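You operate a simulated robot arm through the tools that you are given. There is no shell and no other tool. Be economical: measure what you need, move in short steps, check, and stop when the job is done.

The job below is to be done with a simulated robot arm. You get a single attempt, and the scene is never put back.

## Task
Take the blue peg from the clear stretch of the work table and put it on the brown block there.

Only the result counts: the job must be done as asked and must still hold three seconds after the hand-in. Knocking over, shifting, dropping, spilling or breaking anything else fails it.

## Robot
A 6-joint arm with a two-finger parallel gripper, fixed in place. Base frame: the origin is at the foot of the arm, x ahead of it, y to its left, z up; the work surface is at about z = 800. Units: mm, degrees, N and s.
With the tool pointing down near the work surface it reaches from about 240 to 640 mm from the base axis. Its first joint turns from -66.0 to 66.0 degrees. Payload 2.7 kg.
The TCP is the grasp point between the finger pads, 23 mm short of the fingertips. In the tool frame z runs along the fingers and y along their closing line. Largest opening 94 mm; finger width 38, thickness 10; the body of the gripper, 54 by 96 mm, starts 39 mm behind the TCP.
Orientation is that of the tool frame in the base frame, as [roll, pitch, yaw] about the fixed x, y, z axes, in that order (R = Rz(yaw) Ry(pitch) Rx(roll)). With the fingers straight down and closing along the base's y, the tool's x points along the base's -x, its y along +y and its z along -z.

## Interface
- The arm moves only by the tool nudge_tool. Its arguments are lists of equal length, an entry for each row: "slide": the shift along the tool's x, y, z in mm, a list of three; "rotation": the turn, a rotation vector about the tool's x, y, z in degrees, a list of three. In form: {"slide": [[x, y, z], ...], "rotation": [[rx, ry, rz], ...]}. A call has 1 to 20 rows; each row shifts and turns the commanded pose from where the row before left it, along the tool's axes as they then stand. "fingers" is the finger opening in mm, from 0 to 94, set as the call begins (left out, the last holds). Each row takes 0.2 s and may step no farther than 50 mm and 8.6 degrees from the row before; otherwise, or with a gripper value out of range, the whole call is refused. A pose out of reach is approached as far as the arm can. The call stops where the force on the tool passes 40 N (or 10 N more than at its start, if that is more) or the arm is blocked; 0.2 s more then pass. Each finger travels about 45 mm/s and halts on what it meets, pressing with about 43 N; the grip force reading is that of the motor and also rises with nothing between the fingers. The clock runs only during rows and for 0.2 s after the last one: add rows that do not move to give the fingers time. The reply holds the time, the measured pose of the TCP, the force on the tool along the base axes, the opening and the grip force, in the units named above and with some noise, and new pictures: "views" is both (left out), scene, wrist or none.
- Cameras (640 x 400 px; columns grow to the right, rows downward): "scene" is fixed at [82.3, -440.7, 1397.8]; the picture's right is [0.71, -0.71, 0.00], its down [-0.44, -0.44, -0.78] and it looks along [0.55, 0.55, -0.63] (base axes); focal length 343 px, centre (320, 200). "wrist" rides on the gripper at [86, 16, -75] in the tool frame; the picture's right is [-0.18, 0.98, 0.00], its down [-0.58, -0.11, -0.81] and it looks along [-0.79, -0.15, 0.59] (tool axes); focal length 243 px, centre (320, 200). There is no depth. A picture from a camera that has moved, and an enlarged one, comes with that camera's place and axes in the base frame and with its lens.
- zoom(camera, box): a new picture of the part [left, top, right, bottom] of that camera's present view, enlarged. No time passes.
- sign_off(): hands the job in; it is judged then, once.

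Work in short steps. Places have to be worked out from the pictures, the camera data and where the tool is seen: move nearer, look again, correct. Check each grasp and each placing, and mend what went wrong. You have 90 turns and 170 pictures in all, those below and enlarged ones among them. Open the gripper and draw the arm clear of the work before you hand the job in, unless the task says otherwise; then end with one line.

The tools are called by a JSON object that holds its "fn" and its "kwargs". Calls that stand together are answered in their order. nudge_tool: Moves the arm, as the interface text tells. Its arguments: {"type":"object","properties":{"slide":{"type":"array","items":{"type":"array","items":{"type":"number"}}},"rotation":{"type":"array","items":{"type":"array","items":{"type":"number"}}},"fingers":{"type":"number"},"views":{"type":"string","enum":["both","scene","wrist","none"]}},"required":["slide","rotation"]} The other tools are called the same way: zoom (camera, box) takes an enlarged picture of a part of a camera's view; sign_off () hands the job in.

At the start:

```text
time_s: 0.0
tool_pos: [352.2, 142.5, 1038.9]
orientation: [179.8, 0.1, 180.0]
wrist_force: [0.1, 0.8, 0.4]
gripper_width: 94.1
gripper_force: 0.0
```

scene: 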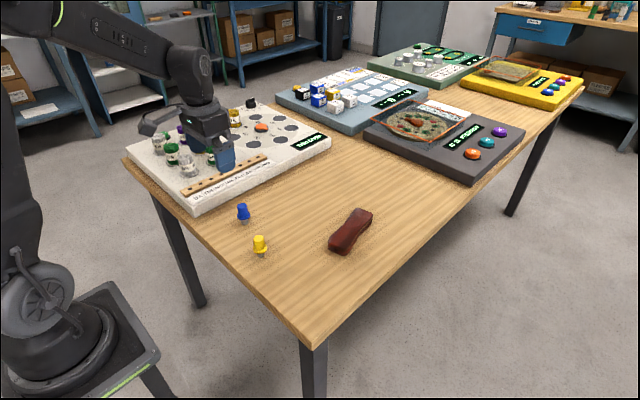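
wrist: 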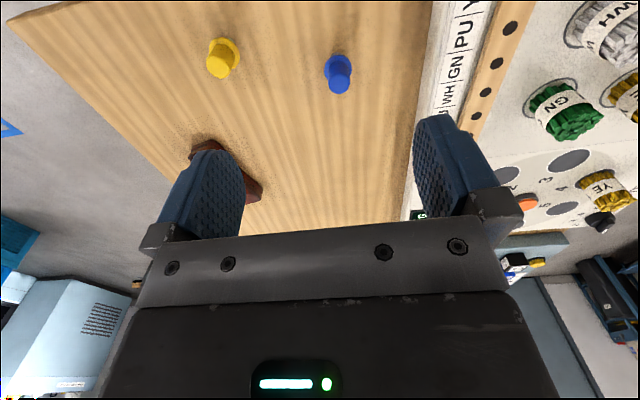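

The blue peg looks to be near (408, 158) and the brown block near (550, -78). I'll zoom in on both for detail.

{"fn": "zoom", "kwargs": {"camera": "scene", "box": [210, 180, 290, 270]}}

{"fn": "zoom", "kwargs": {"camera": "scene", "box": [310, 190, 400, 270]}}

{"fn": "zoom", "kwargs": {"camera": "wrist", "box": [170, 20, 390, 210]}}

```text
4.44 times, centred on (250, 225) of scene
camera zoom: at [82.3, -440.7, 1397.8], right [0.71, -0.71, 0.0], down [-0.44, -0.44, -0.78], along [0.55, 0.55, -0.63], focal length 1525 px, centre (631, 89)
```

zoom: 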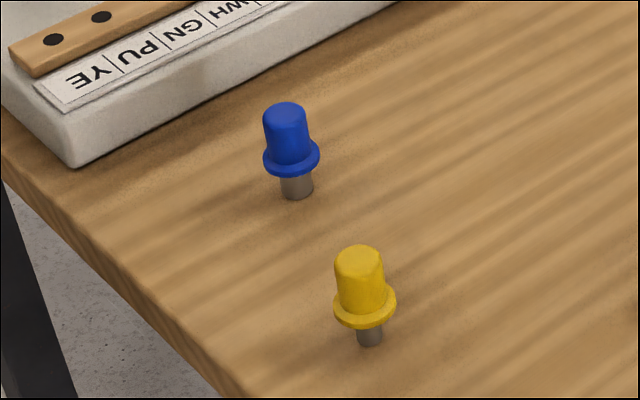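

```text
5.00 times, centred on (355, 230) of scene
camera zoom: at [82.3, -440.7, 1397.8], right [0.71, -0.71, 0.0], down [-0.44, -0.44, -0.78], along [0.55, 0.55, -0.63], focal length 1715 px, centre (145, 50)
```

zoom: 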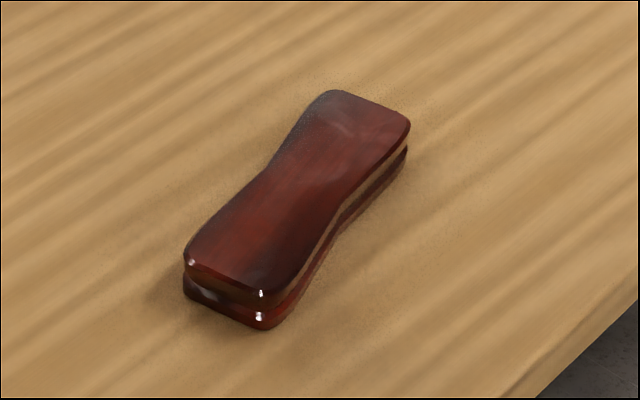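

```text
2.11 times, centred on (280, 115) of wrist
camera zoom: at [265.5, 159.0, 1112.8], right [0.18, 0.98, 0.0], down [0.58, -0.11, 0.81], along [0.79, -0.15, -0.59], focal length 511 px, centre (404, 379)
```

zoom: 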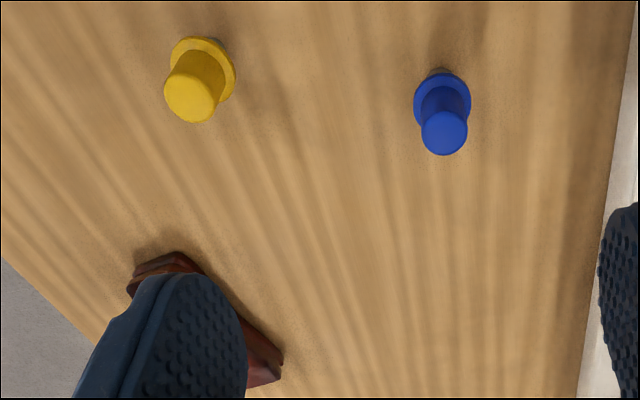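

The peg stands on a thin pin, with a flange at about z 825 and a cap up to about 857. Its base is near (403, 152) and the block top is near z 820. I'll move above the peg and look again.

{"fn": "nudge_tool", "kwargs": {"slide": [[-17, 3, 36], [-17, 3, 36], [-17, 4, 0], [0, 0, 0]], "rotation": [[0, 0, 0], [0, 0, 0], [0, 0, 0], [0, 0, 0]]}}

```text
time_s: 1.0
tool_pos: [403.2, 153.1, 967.8]
orientation: [179.8, 0.1, -179.9]
wrist_force: [-0.1, 0.7, 0.8]
gripper_width: 94.0
gripper_force: 0.0
camera wrist: at [316.8, 168.8, 1041.3], right [0.18, 0.98, 0.0], down [0.58, -0.11, 0.81], along [0.79, -0.15, -0.59], focal length 243 px, centre (320, 200)
```

scene: 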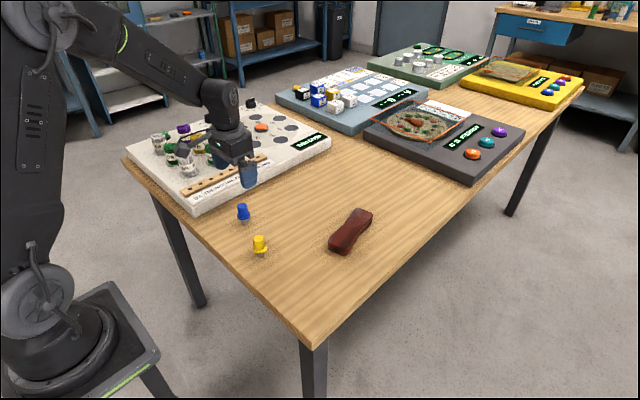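
wrist: 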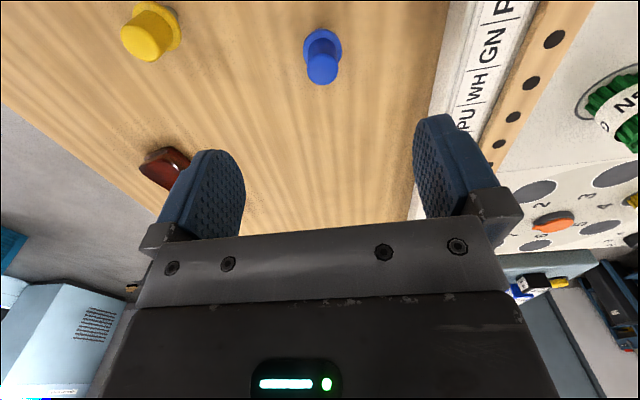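

Triangulating the cap top from this view gives about (403, 154), which agrees with the earlier estimate. I'll descend part-way and check the height.

{"fn": "nudge_tool", "kwargs": {"slide": [[0, 0, 28], [0, 0, 27], [0, 0, 25], [0, 0, 0]], "rotation": [[0, 0, 0], [0, 0, 0], [0, 0, 0], [0, 0, 0]]}}

{"fn": "zoom", "kwargs": {"camera": "scene", "box": [200, 140, 300, 240]}}

```text
time_s: 2.0
tool_pos: [404.5, 153.6, 886.9]
orientation: [179.9, 0.1, -179.9]
wrist_force: [-0.4, 0.2, 0.6]
gripper_width: 94.2
gripper_force: 0.0
camera wrist: at [316.9, 169.2, 961.5], right [0.18, 0.98, 0.0], down [0.58, -0.11, 0.81], along [0.79, -0.15, -0.59], focal length 243 px, centre (320, 200)
```

scene: 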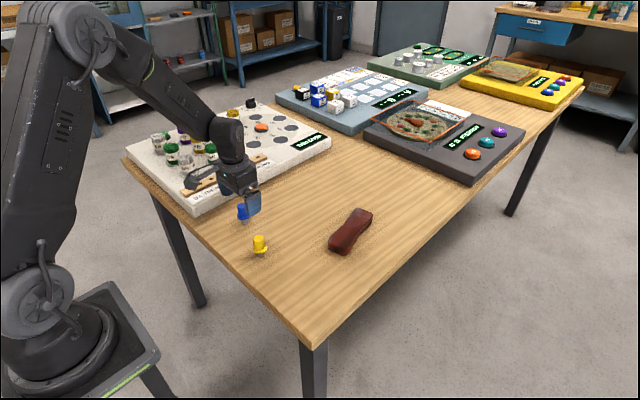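
wrist: 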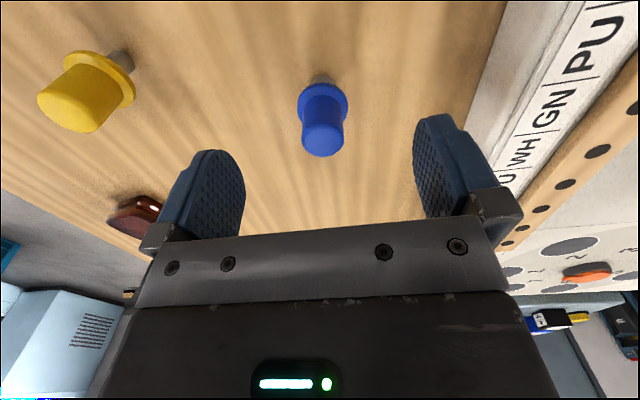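

```text
4.00 times, centred on (250, 190) of scene
camera zoom: at [82.3, -440.7, 1397.8], right [0.71, -0.71, 0.0], down [-0.44, -0.44, -0.78], along [0.55, 0.55, -0.63], focal length 1372 px, centre (600, 240)
```

zoom: 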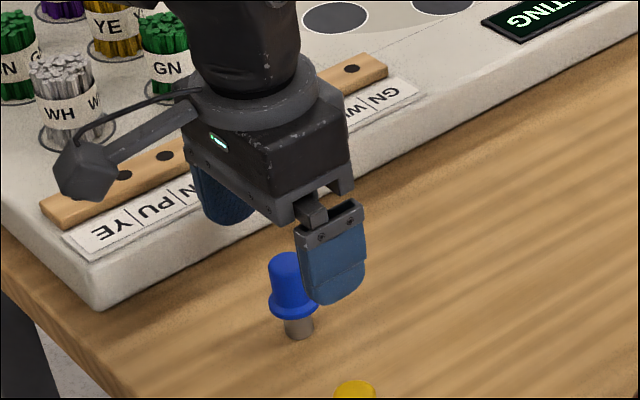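

The cap top is at about z 856 and the flange at about z 821, with the peg on (403, 154). I'll go down to TCP z 853 so the fingertips sit just above the flange, then look before closing.

{"fn": "nudge_tool", "kwargs": {"slide": [[0, 0, 12], [0, 0, 12], [0, 0, 10], [0, 0, 0]], "rotation": [[0, 0, 0], [0, 0, 0], [0, 0, 0], [0, 0, 0]]}}

{"fn": "zoom", "kwargs": {"camera": "scene", "box": [200, 160, 300, 250]}}

```text
time_s: 3.0
tool_pos: [403.3, 154.4, 853.9]
orientation: [180.0, 0.0, -179.9]
wrist_force: [0.0, -1.0, -0.7]
gripper_width: 94.1
gripper_force: 0.1
camera wrist: at [316.8, 168.7, 928.2], right [0.18, 0.98, 0.0], down [0.58, -0.11, 0.81], along [0.79, -0.15, -0.59], focal length 243 px, centre (320, 200)
```

scene: 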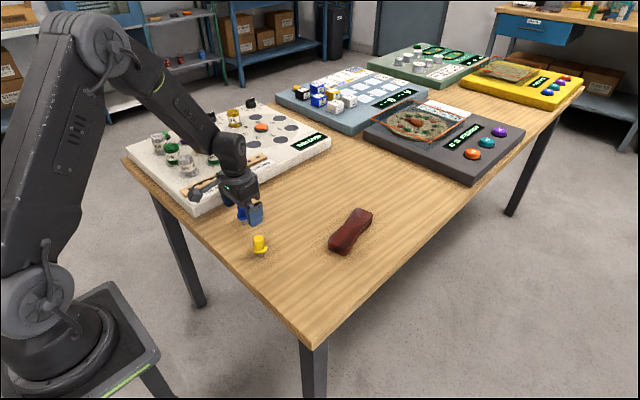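
wrist: 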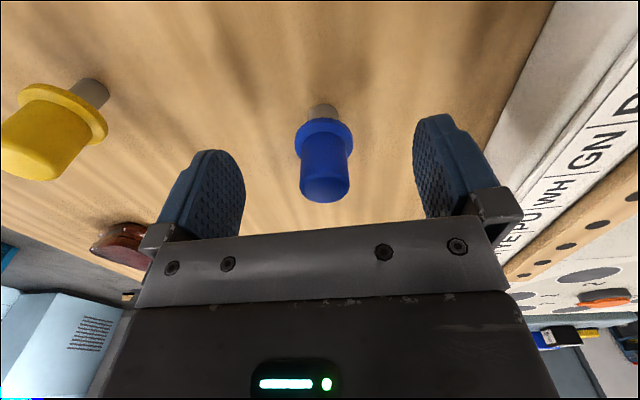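

```text
4.44 times, centred on (250, 205) of scene
camera zoom: at [82.3, -440.7, 1397.8], right [0.71, -0.71, 0.0], down [-0.44, -0.44, -0.78], along [0.55, 0.55, -0.63], focal length 1525 px, centre (631, 178)
```

zoom: 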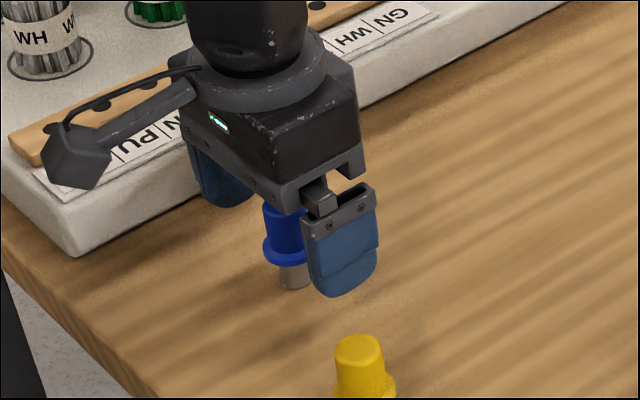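

The peg is centred between the pads and the tips clear the flange by about 6 mm. I'll close now.

{"fn": "nudge_tool", "kwargs": {"slide": [[0, 0, 0], [0, 0, 0], [0, 0, 0], [0, 0, 0], [0, 0, 0], [0, 0, 0], [0, 0, 0]], "rotation": [[0, 0, 0], [0, 0, 0], [0, 0, 0], [0, 0, 0], [0, 0, 0], [0, 0, 0], [0, 0, 0]], "fingers": 10, "views": "wrist"}}

```text
time_s: 4.6
tool_pos: [403.7, 154.0, 854.4]
orientation: [179.9, 0.1, -180.0]
wrist_force: [1.0, 1.1, 1.0]
gripper_width: 22.7
gripper_force: 43.0
camera wrist: at [316.8, 168.8, 928.3], right [0.18, 0.98, 0.0], down [0.58, -0.11, 0.81], along [0.79, -0.15, -0.59], focal length 243 px, centre (320, 200)
```

wrist: 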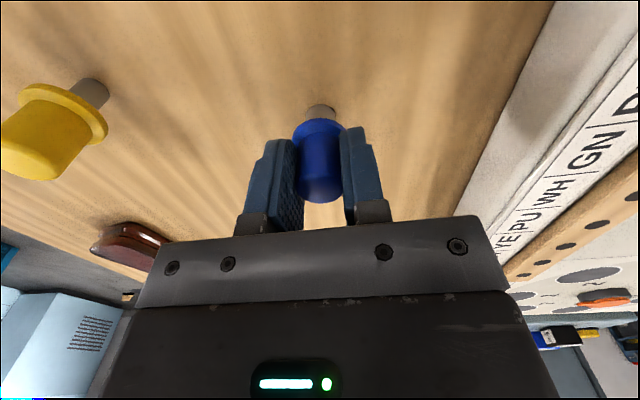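

The peg is gripped at 22.7 mm. I'll lift it and check the hold.

{"fn": "nudge_tool", "kwargs": {"slide": [[0, 0, -15], [0, 0, -25], [0, 0, -30], [0, 0, -30], [0, 0, 0]], "rotation": [[0, 0, 0], [0, 0, 0], [0, 0, 0], [0, 0, 0], [0, 0, 0]]}}

```text
time_s: 5.8
tool_pos: [403.2, 154.6, 954.8]
orientation: [179.9, 0.1, -179.9]
wrist_force: [-0.3, 0.3, -0.5]
gripper_width: 22.6
gripper_force: 43.2
camera wrist: at [315.9, 170.2, 1028.5], right [0.18, 0.98, 0.0], down [0.58, -0.11, 0.81], along [0.79, -0.15, -0.59], focal length 243 px, centre (320, 200)
```

scene: 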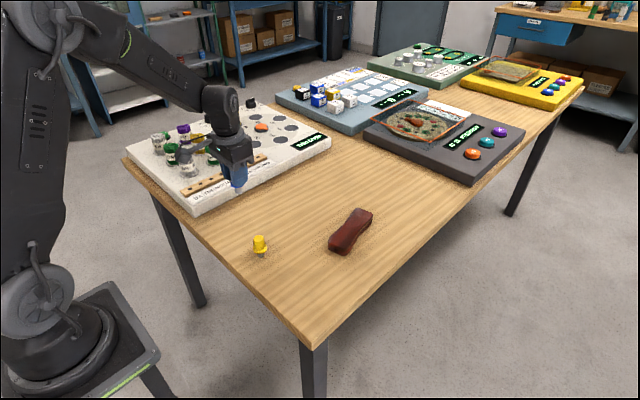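
wrist: 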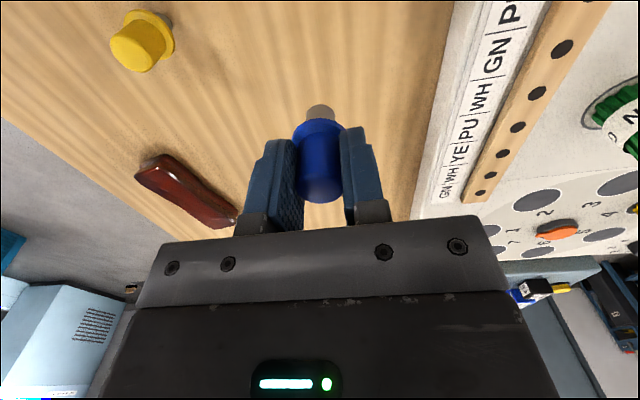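

The peg is held and hangs straight. I'll move sideways to near (460, -67), short of the block, so the wrist camera can see its top.

{"fn": "nudge_tool", "kwargs": {"slide": [[-7, -31, 0], [-8, -32, 0], [-8, -32, 0], [-8, -32, 0], [-8, -32, 0], [-9, -31, 0], [-9, -31, 0], [0, 0, 0]], "rotation": [[0, 0, 0], [0, 0, 0], [0, 0, 0], [0, 0, 0], [0, 0, 0], [0, 0, 0], [0, 0, 0], [0, 0, 0]]}}

{"fn": "zoom", "kwargs": {"camera": "wrist", "box": [220, 0, 440, 220]}}

```text
time_s: 7.6
tool_pos: [460.3, -67.3, 951.9]
orientation: [179.9, 0.1, -179.9]
wrist_force: [-0.2, 0.8, -0.1]
gripper_width: 22.6
gripper_force: 42.8
camera wrist: at [373.6, -51.0, 1027.4], right [0.18, 0.98, 0.0], down [0.58, -0.11, 0.81], along [0.79, -0.15, -0.59], focal length 243 px, centre (320, 200)
```

scene: 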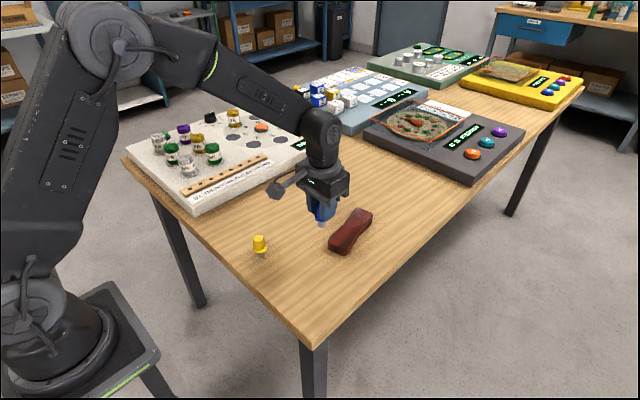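
wrist: 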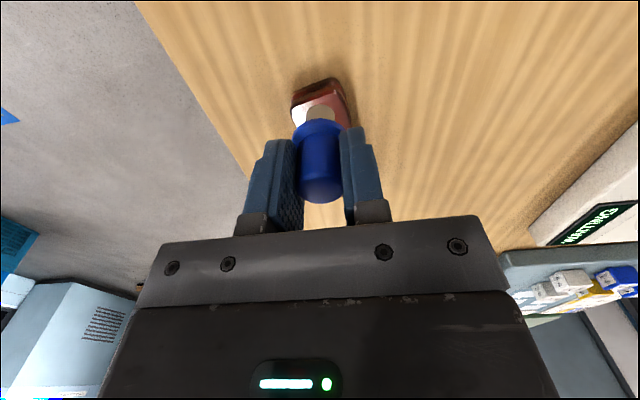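

```text
1.82 times, centred on (330, 110) of wrist
camera zoom: at [373.6, -51.0, 1027.4], right [0.18, 0.98, 0.0], down [0.58, -0.11, 0.81], along [0.79, -0.15, -0.59], focal length 441 px, centre (302, 364)
```

zoom: 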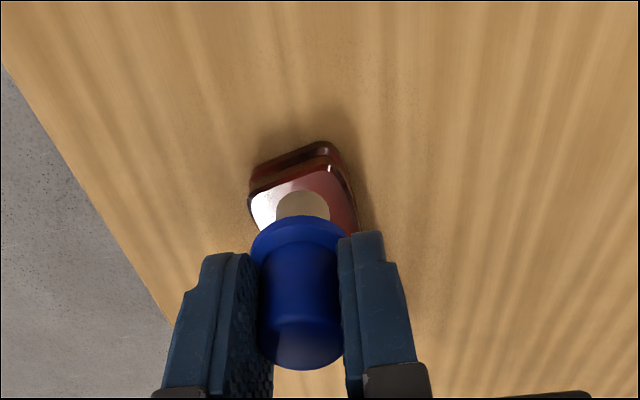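

The block's near end is around x 492–500, y -103 to -59, which agrees with the scene estimate. I'll step aside for a low oblique look, to see whether its top is flat.

{"fn": "nudge_tool", "kwargs": {"slide": [[-6, 42, 0], [-7, 42, 10], [-7, 43, 20], [0, 0, 30], [0, 0, 0]], "rotation": [[0, 0, 0], [0, 0, 0], [0, 0, 0], [0, 0, 0], [0, 0, 0]], "views": "wrist"}}

{"fn": "zoom", "kwargs": {"camera": "wrist", "box": [90, 80, 280, 240]}}

```text
time_s: 8.8
tool_pos: [481.4, 57.9, 893.3]
orientation: [179.8, 0.1, -179.9]
wrist_force: [-0.5, -0.1, -0.2]
gripper_width: 22.6
gripper_force: 42.9
camera wrist: at [394.1, 75.0, 967.9], right [0.18, 0.98, 0.0], down [0.58, -0.11, 0.81], along [0.79, -0.15, -0.59], focal length 243 px, centre (320, 200)
```

wrist: 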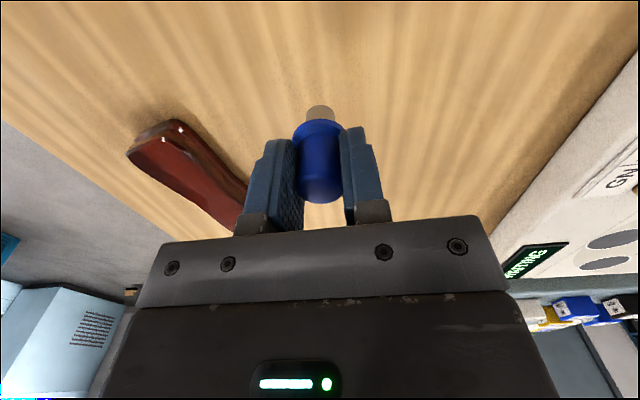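

```text
2.50 times, centred on (185, 160) of wrist
camera zoom: at [394.1, 75.0, 967.9], right [0.18, 0.98, 0.0], down [0.58, -0.11, 0.81], along [0.79, -0.15, -0.59], focal length 606 px, centre (658, 300)
```

zoom: 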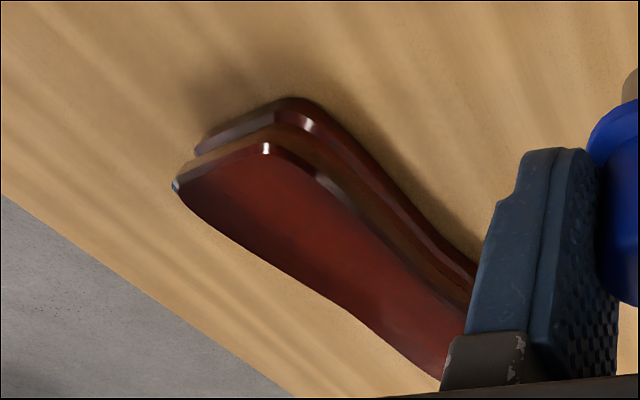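

The top is flat with bevelled edges, about 15–22 mm high. I'll rise, go over the block's middle at about (548, -69), and check the alignment.

{"fn": "nudge_tool", "kwargs": {"slide": [[0, 0, -25], [-17, -32, 0], [-17, -32, 0], [-17, -32, 0], [-16, -31, 0], [0, 0, 0], [0, 0, 0]], "rotation": [[0, 0, 0], [0, 0, 0], [0, 0, 0], [0, 0, 0], [0, 0, 0], [0, 0, 0], [0, 0, 0]]}}

{"fn": "zoom", "kwargs": {"camera": "scene", "box": [300, 160, 420, 270]}}

{"fn": "zoom", "kwargs": {"camera": "wrist", "box": [230, 40, 410, 210]}}

```text
time_s: 10.4
tool_pos: [547.3, -67.7, 916.0]
orientation: [179.9, 0.0, -179.9]
wrist_force: [-0.2, 0.5, -1.8]
gripper_width: 22.3
gripper_force: 42.4
camera wrist: at [460.9, -52.1, 990.2], right [0.18, 0.98, 0.0], down [0.58, -0.11, 0.81], along [0.79, -0.15, -0.59], focal length 243 px, centre (320, 200)
```

scene: 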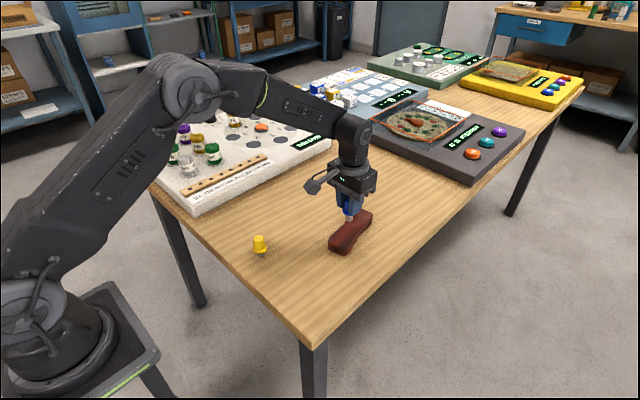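
wrist: 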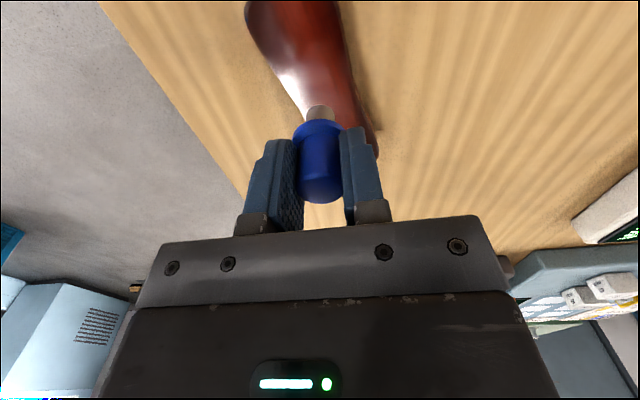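

```text
3.64 times, centred on (360, 215) of scene
camera zoom: at [82.3, -440.7, 1397.8], right [0.71, -0.71, 0.0], down [-0.44, -0.44, -0.78], along [0.55, 0.55, -0.63], focal length 1248 px, centre (174, 146)
```

zoom: 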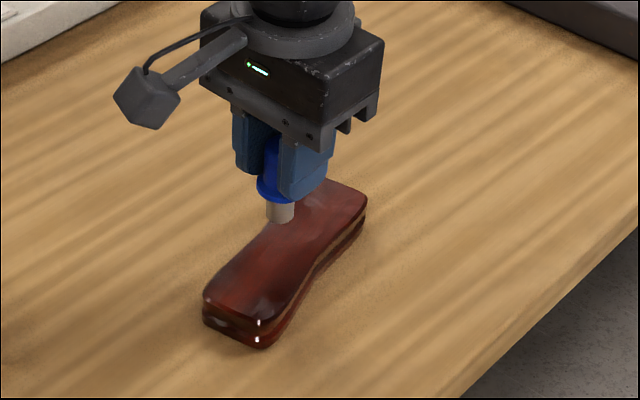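

```text
2.35 times, centred on (320, 125) of wrist
camera zoom: at [460.9, -52.1, 990.2], right [0.18, 0.98, 0.0], down [0.58, -0.11, 0.81], along [0.79, -0.15, -0.59], focal length 571 px, centre (320, 376)
```

zoom: 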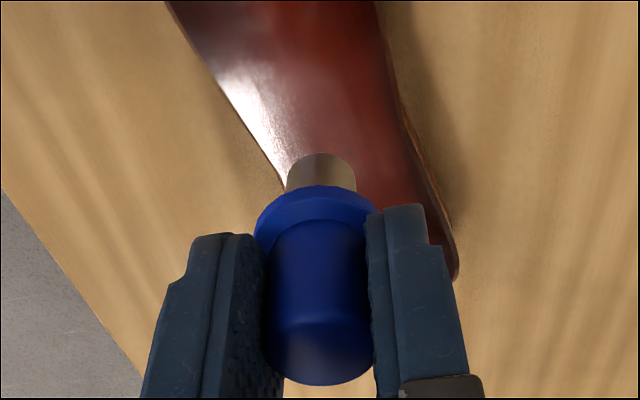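

Projecting the peg straight down lands it well inside the block top in both views. I'll lower to just above contact.

{"fn": "nudge_tool", "kwargs": {"slide": [[0, 0, 14], [0, 0, 12], [0, 0, 8], [0, 0, 0], [0, 0, 0]], "rotation": [[0, 0, 0], [0, 0, 0], [0, 0, 0], [0, 0, 0], [0, 0, 0]], "views": "none"}}

{"fn": "zoom", "kwargs": {"camera": "scene", "box": [320, 190, 390, 260]}}

{"fn": "zoom", "kwargs": {"camera": "wrist", "box": [250, 60, 390, 180]}}

```text
time_s: 11.6
tool_pos: [548.0, -67.6, 882.8]
orientation: [179.9, 0.0, -179.9]
wrist_force: [0.1, 0.2, 0.0]
gripper_width: 22.9
gripper_force: 42.9
```

```text
5.71 times, centred on (355, 225) of scene
camera zoom: at [82.3, -440.7, 1397.8], right [0.71, -0.71, 0.0], down [-0.44, -0.44, -0.78], along [0.55, 0.55, -0.63], focal length 1960 px, centre (120, 57)
```

zoom: 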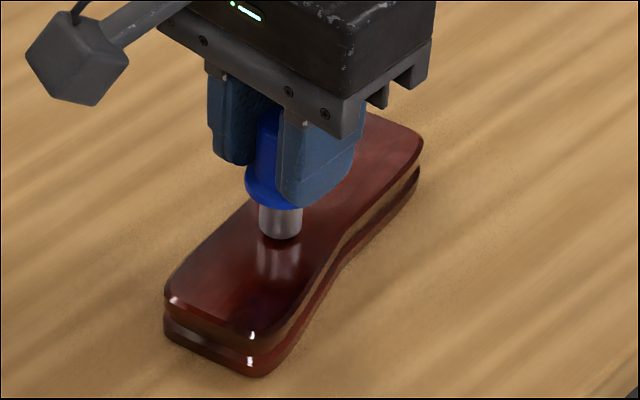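

```text
3.33 times, centred on (320, 120) of wrist
camera zoom: at [460.9, -51.7, 956.8], right [0.18, 0.98, 0.0], down [0.58, -0.11, 0.81], along [0.79, -0.15, -0.59], focal length 809 px, centre (320, 467)
```

zoom: 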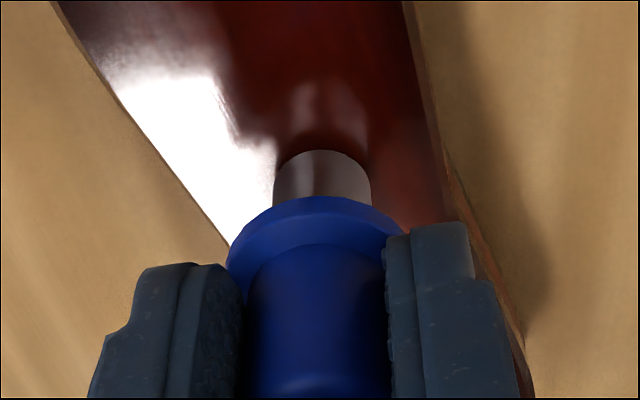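

The pin is a few mm above the glossy top (its reflection is visible) and laterally centred. I'll go down in small steps, watching the force.

{"fn": "nudge_tool", "kwargs": {"slide": [[0, 0, 1.5], [0, 0, 1.5], [0, 0, 1.5], [0, 0, 0]], "rotation": [[0, 0, 0], [0, 0, 0], [0, 0, 0], [0, 0, 0]], "views": "none"}}

{"fn": "zoom", "kwargs": {"camera": "scene", "box": [320, 190, 390, 260]}}

```text
time_s: 12.6
tool_pos: [547.8, -67.5, 880.6]
orientation: [-180.0, 0.2, -180.0]
wrist_force: [-3.7, -1.4, 11.7]
gripper_width: 22.7
gripper_force: 43.5
```

```text
5.71 times, centred on (355, 225) of scene
camera zoom: at [82.0, -440.7, 1397.8], right [0.71, -0.71, 0.0], down [-0.44, -0.44, -0.78], along [0.55, 0.55, -0.63], focal length 1960 px, centre (120, 57)
```

zoom: 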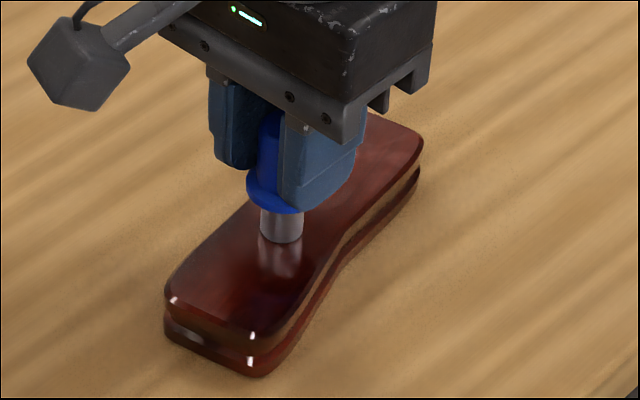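

There's an 12 N upward reaction at z 880.6, so the pin is on the block. I'll ease off the compression by 2 mm and read the force again.

{"fn": "nudge_tool", "kwargs": {"slide": [[0, 0, -1], [0, 0, -0.8], [0, 0, 0], [0, 0, 0]], "rotation": [[0, 0, 0], [0, 0, 0], [0, 0, 0], [0, 0, 0]], "views": "none"}}

{"fn": "zoom", "kwargs": {"camera": "wrist", "box": [250, 60, 390, 180]}}

```text
time_s: 13.6
tool_pos: [546.9, -67.8, 878.9]
orientation: [179.9, 0.0, -180.0]
wrist_force: [0.7, -0.2, -0.4]
gripper_width: 22.7
gripper_force: 43.4
```

```text
3.33 times, centred on (320, 120) of wrist
camera zoom: at [460.5, -51.6, 954.5], right [0.18, 0.98, 0.0], down [0.58, -0.11, 0.81], along [0.79, -0.15, -0.59], focal length 809 px, centre (320, 467)
```

zoom: 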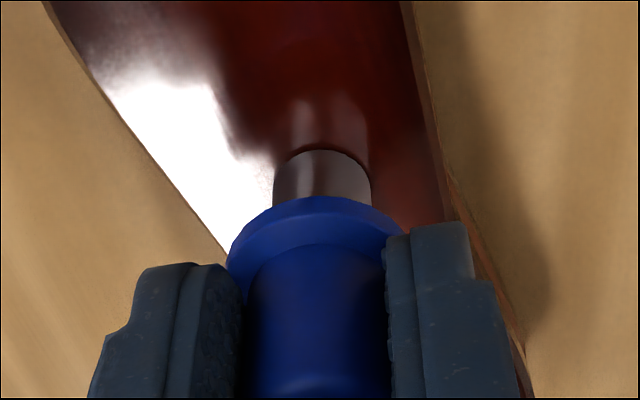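

The force is back to zero and the pin is touching or within about 1 mm. I'll lower 0.7 mm for light contact, then open the fingers part-way.

{"fn": "nudge_tool", "kwargs": {"slide": [[0, 0, 0.7], [0, 0, 0]], "rotation": [[0, 0, 0], [0, 0, 0]], "views": "none"}}

{"fn": "nudge_tool", "kwargs": {"slide": [[0, 0, 0], [0, 0, 0], [0, 0, 0], [0, 0, 0]], "rotation": [[0, 0, 0], [0, 0, 0], [0, 0, 0], [0, 0, 0]], "fingers": 50, "views": "wrist"}}

{"fn": "zoom", "kwargs": {"camera": "scene", "box": [320, 190, 390, 260]}}

```text
time_s: 14.2
tool_pos: [546.9, -67.7, 880.1]
orientation: [179.9, 0.1, -179.8]
wrist_force: [0.2, -0.8, 1.3]
gripper_width: 22.5
gripper_force: 42.7
```

```text
time_s: 15.2
tool_pos: [547.7, -68.8, 880.9]
orientation: [180.0, 0.2, -179.9]
wrist_force: [-0.6, -0.4, 0.4]
gripper_width: 50.1
gripper_force: 0.1
camera wrist: at [461.0, -51.5, 954.3], right [0.18, 0.98, 0.0], down [0.58, -0.11, 0.81], along [0.79, -0.15, -0.59], focal length 243 px, centre (320, 200)
```

wrist: 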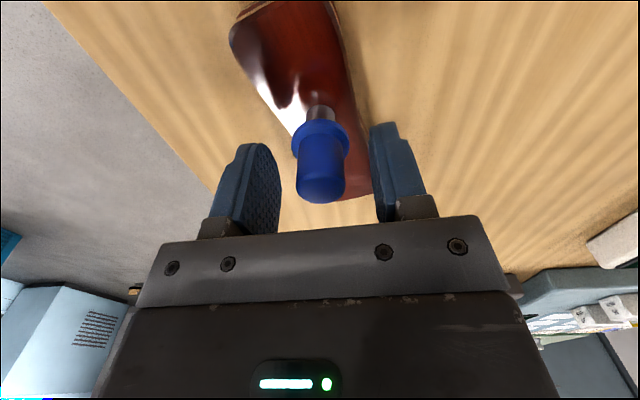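

```text
5.71 times, centred on (355, 225) of scene
camera zoom: at [82.3, -440.7, 1397.8], right [0.71, -0.71, 0.0], down [-0.44, -0.44, -0.78], along [0.55, 0.55, -0.63], focal length 1960 px, centre (120, 57)
```

zoom: 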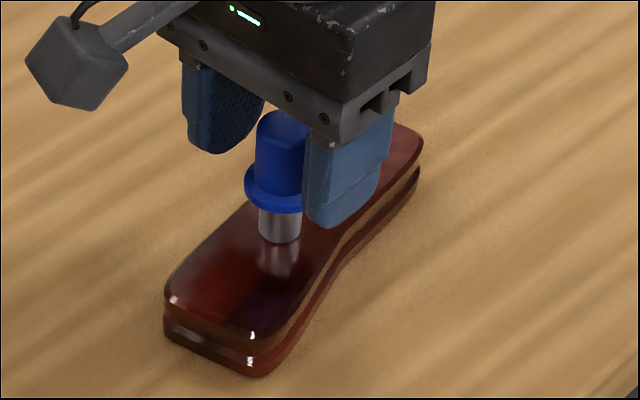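

The peg stands upright on the block and the fingers are free of it. I'll draw straight up, then back.

{"fn": "nudge_tool", "kwargs": {"slide": [[0, 0, -10], [0, 0, -25], [0, 0, -35], [0, 0, -35], [30, 20, -10], [40, 30, 0], [40, 30, 0], [0, 0, 0]], "rotation": [[0, 0, 0], [0, 0, 0], [0, 0, 0], [0, 0, 0], [0, 0, 0], [0, 0, 0], [0, 0, 0], [0, 0, 0]], "views": "wrist"}}

{"fn": "zoom", "kwargs": {"camera": "scene", "box": [220, 180, 400, 280]}}

```text
time_s: 17.0
tool_pos: [436.0, 12.8, 992.5]
orientation: [-180.0, 0.1, -180.0]
wrist_force: [0.1, 0.1, 0.5]
gripper_width: 49.8
gripper_force: 0.1
camera wrist: at [349.4, 28.4, 1067.3], right [0.18, 0.98, 0.0], down [0.58, -0.11, 0.81], along [0.79, -0.15, -0.59], focal length 243 px, centre (320, 200)
```

wrist: 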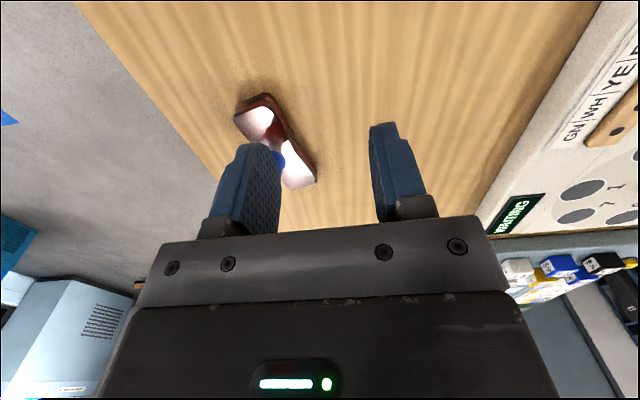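

```text
3.56 times, centred on (310, 230) of scene
camera zoom: at [82.3, -440.7, 1397.8], right [0.71, -0.71, 0.0], down [-0.44, -0.44, -0.78], along [0.55, 0.55, -0.63], focal length 1220 px, centre (356, 93)
```

zoom: 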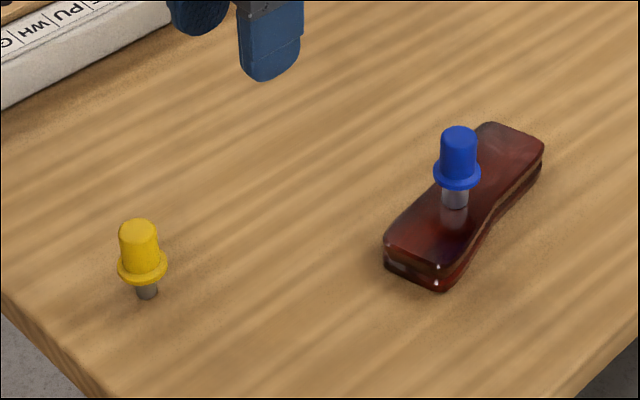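

The blue peg stands upright on the brown block, nothing else has moved, and the arm is clear, so I'm handing in.

{"fn": "sign_off", "kwargs": {}}

```text
The job is handed in.
```

The blue peg is standing upright on the brown block, with the gripper open and the arm drawn clear.
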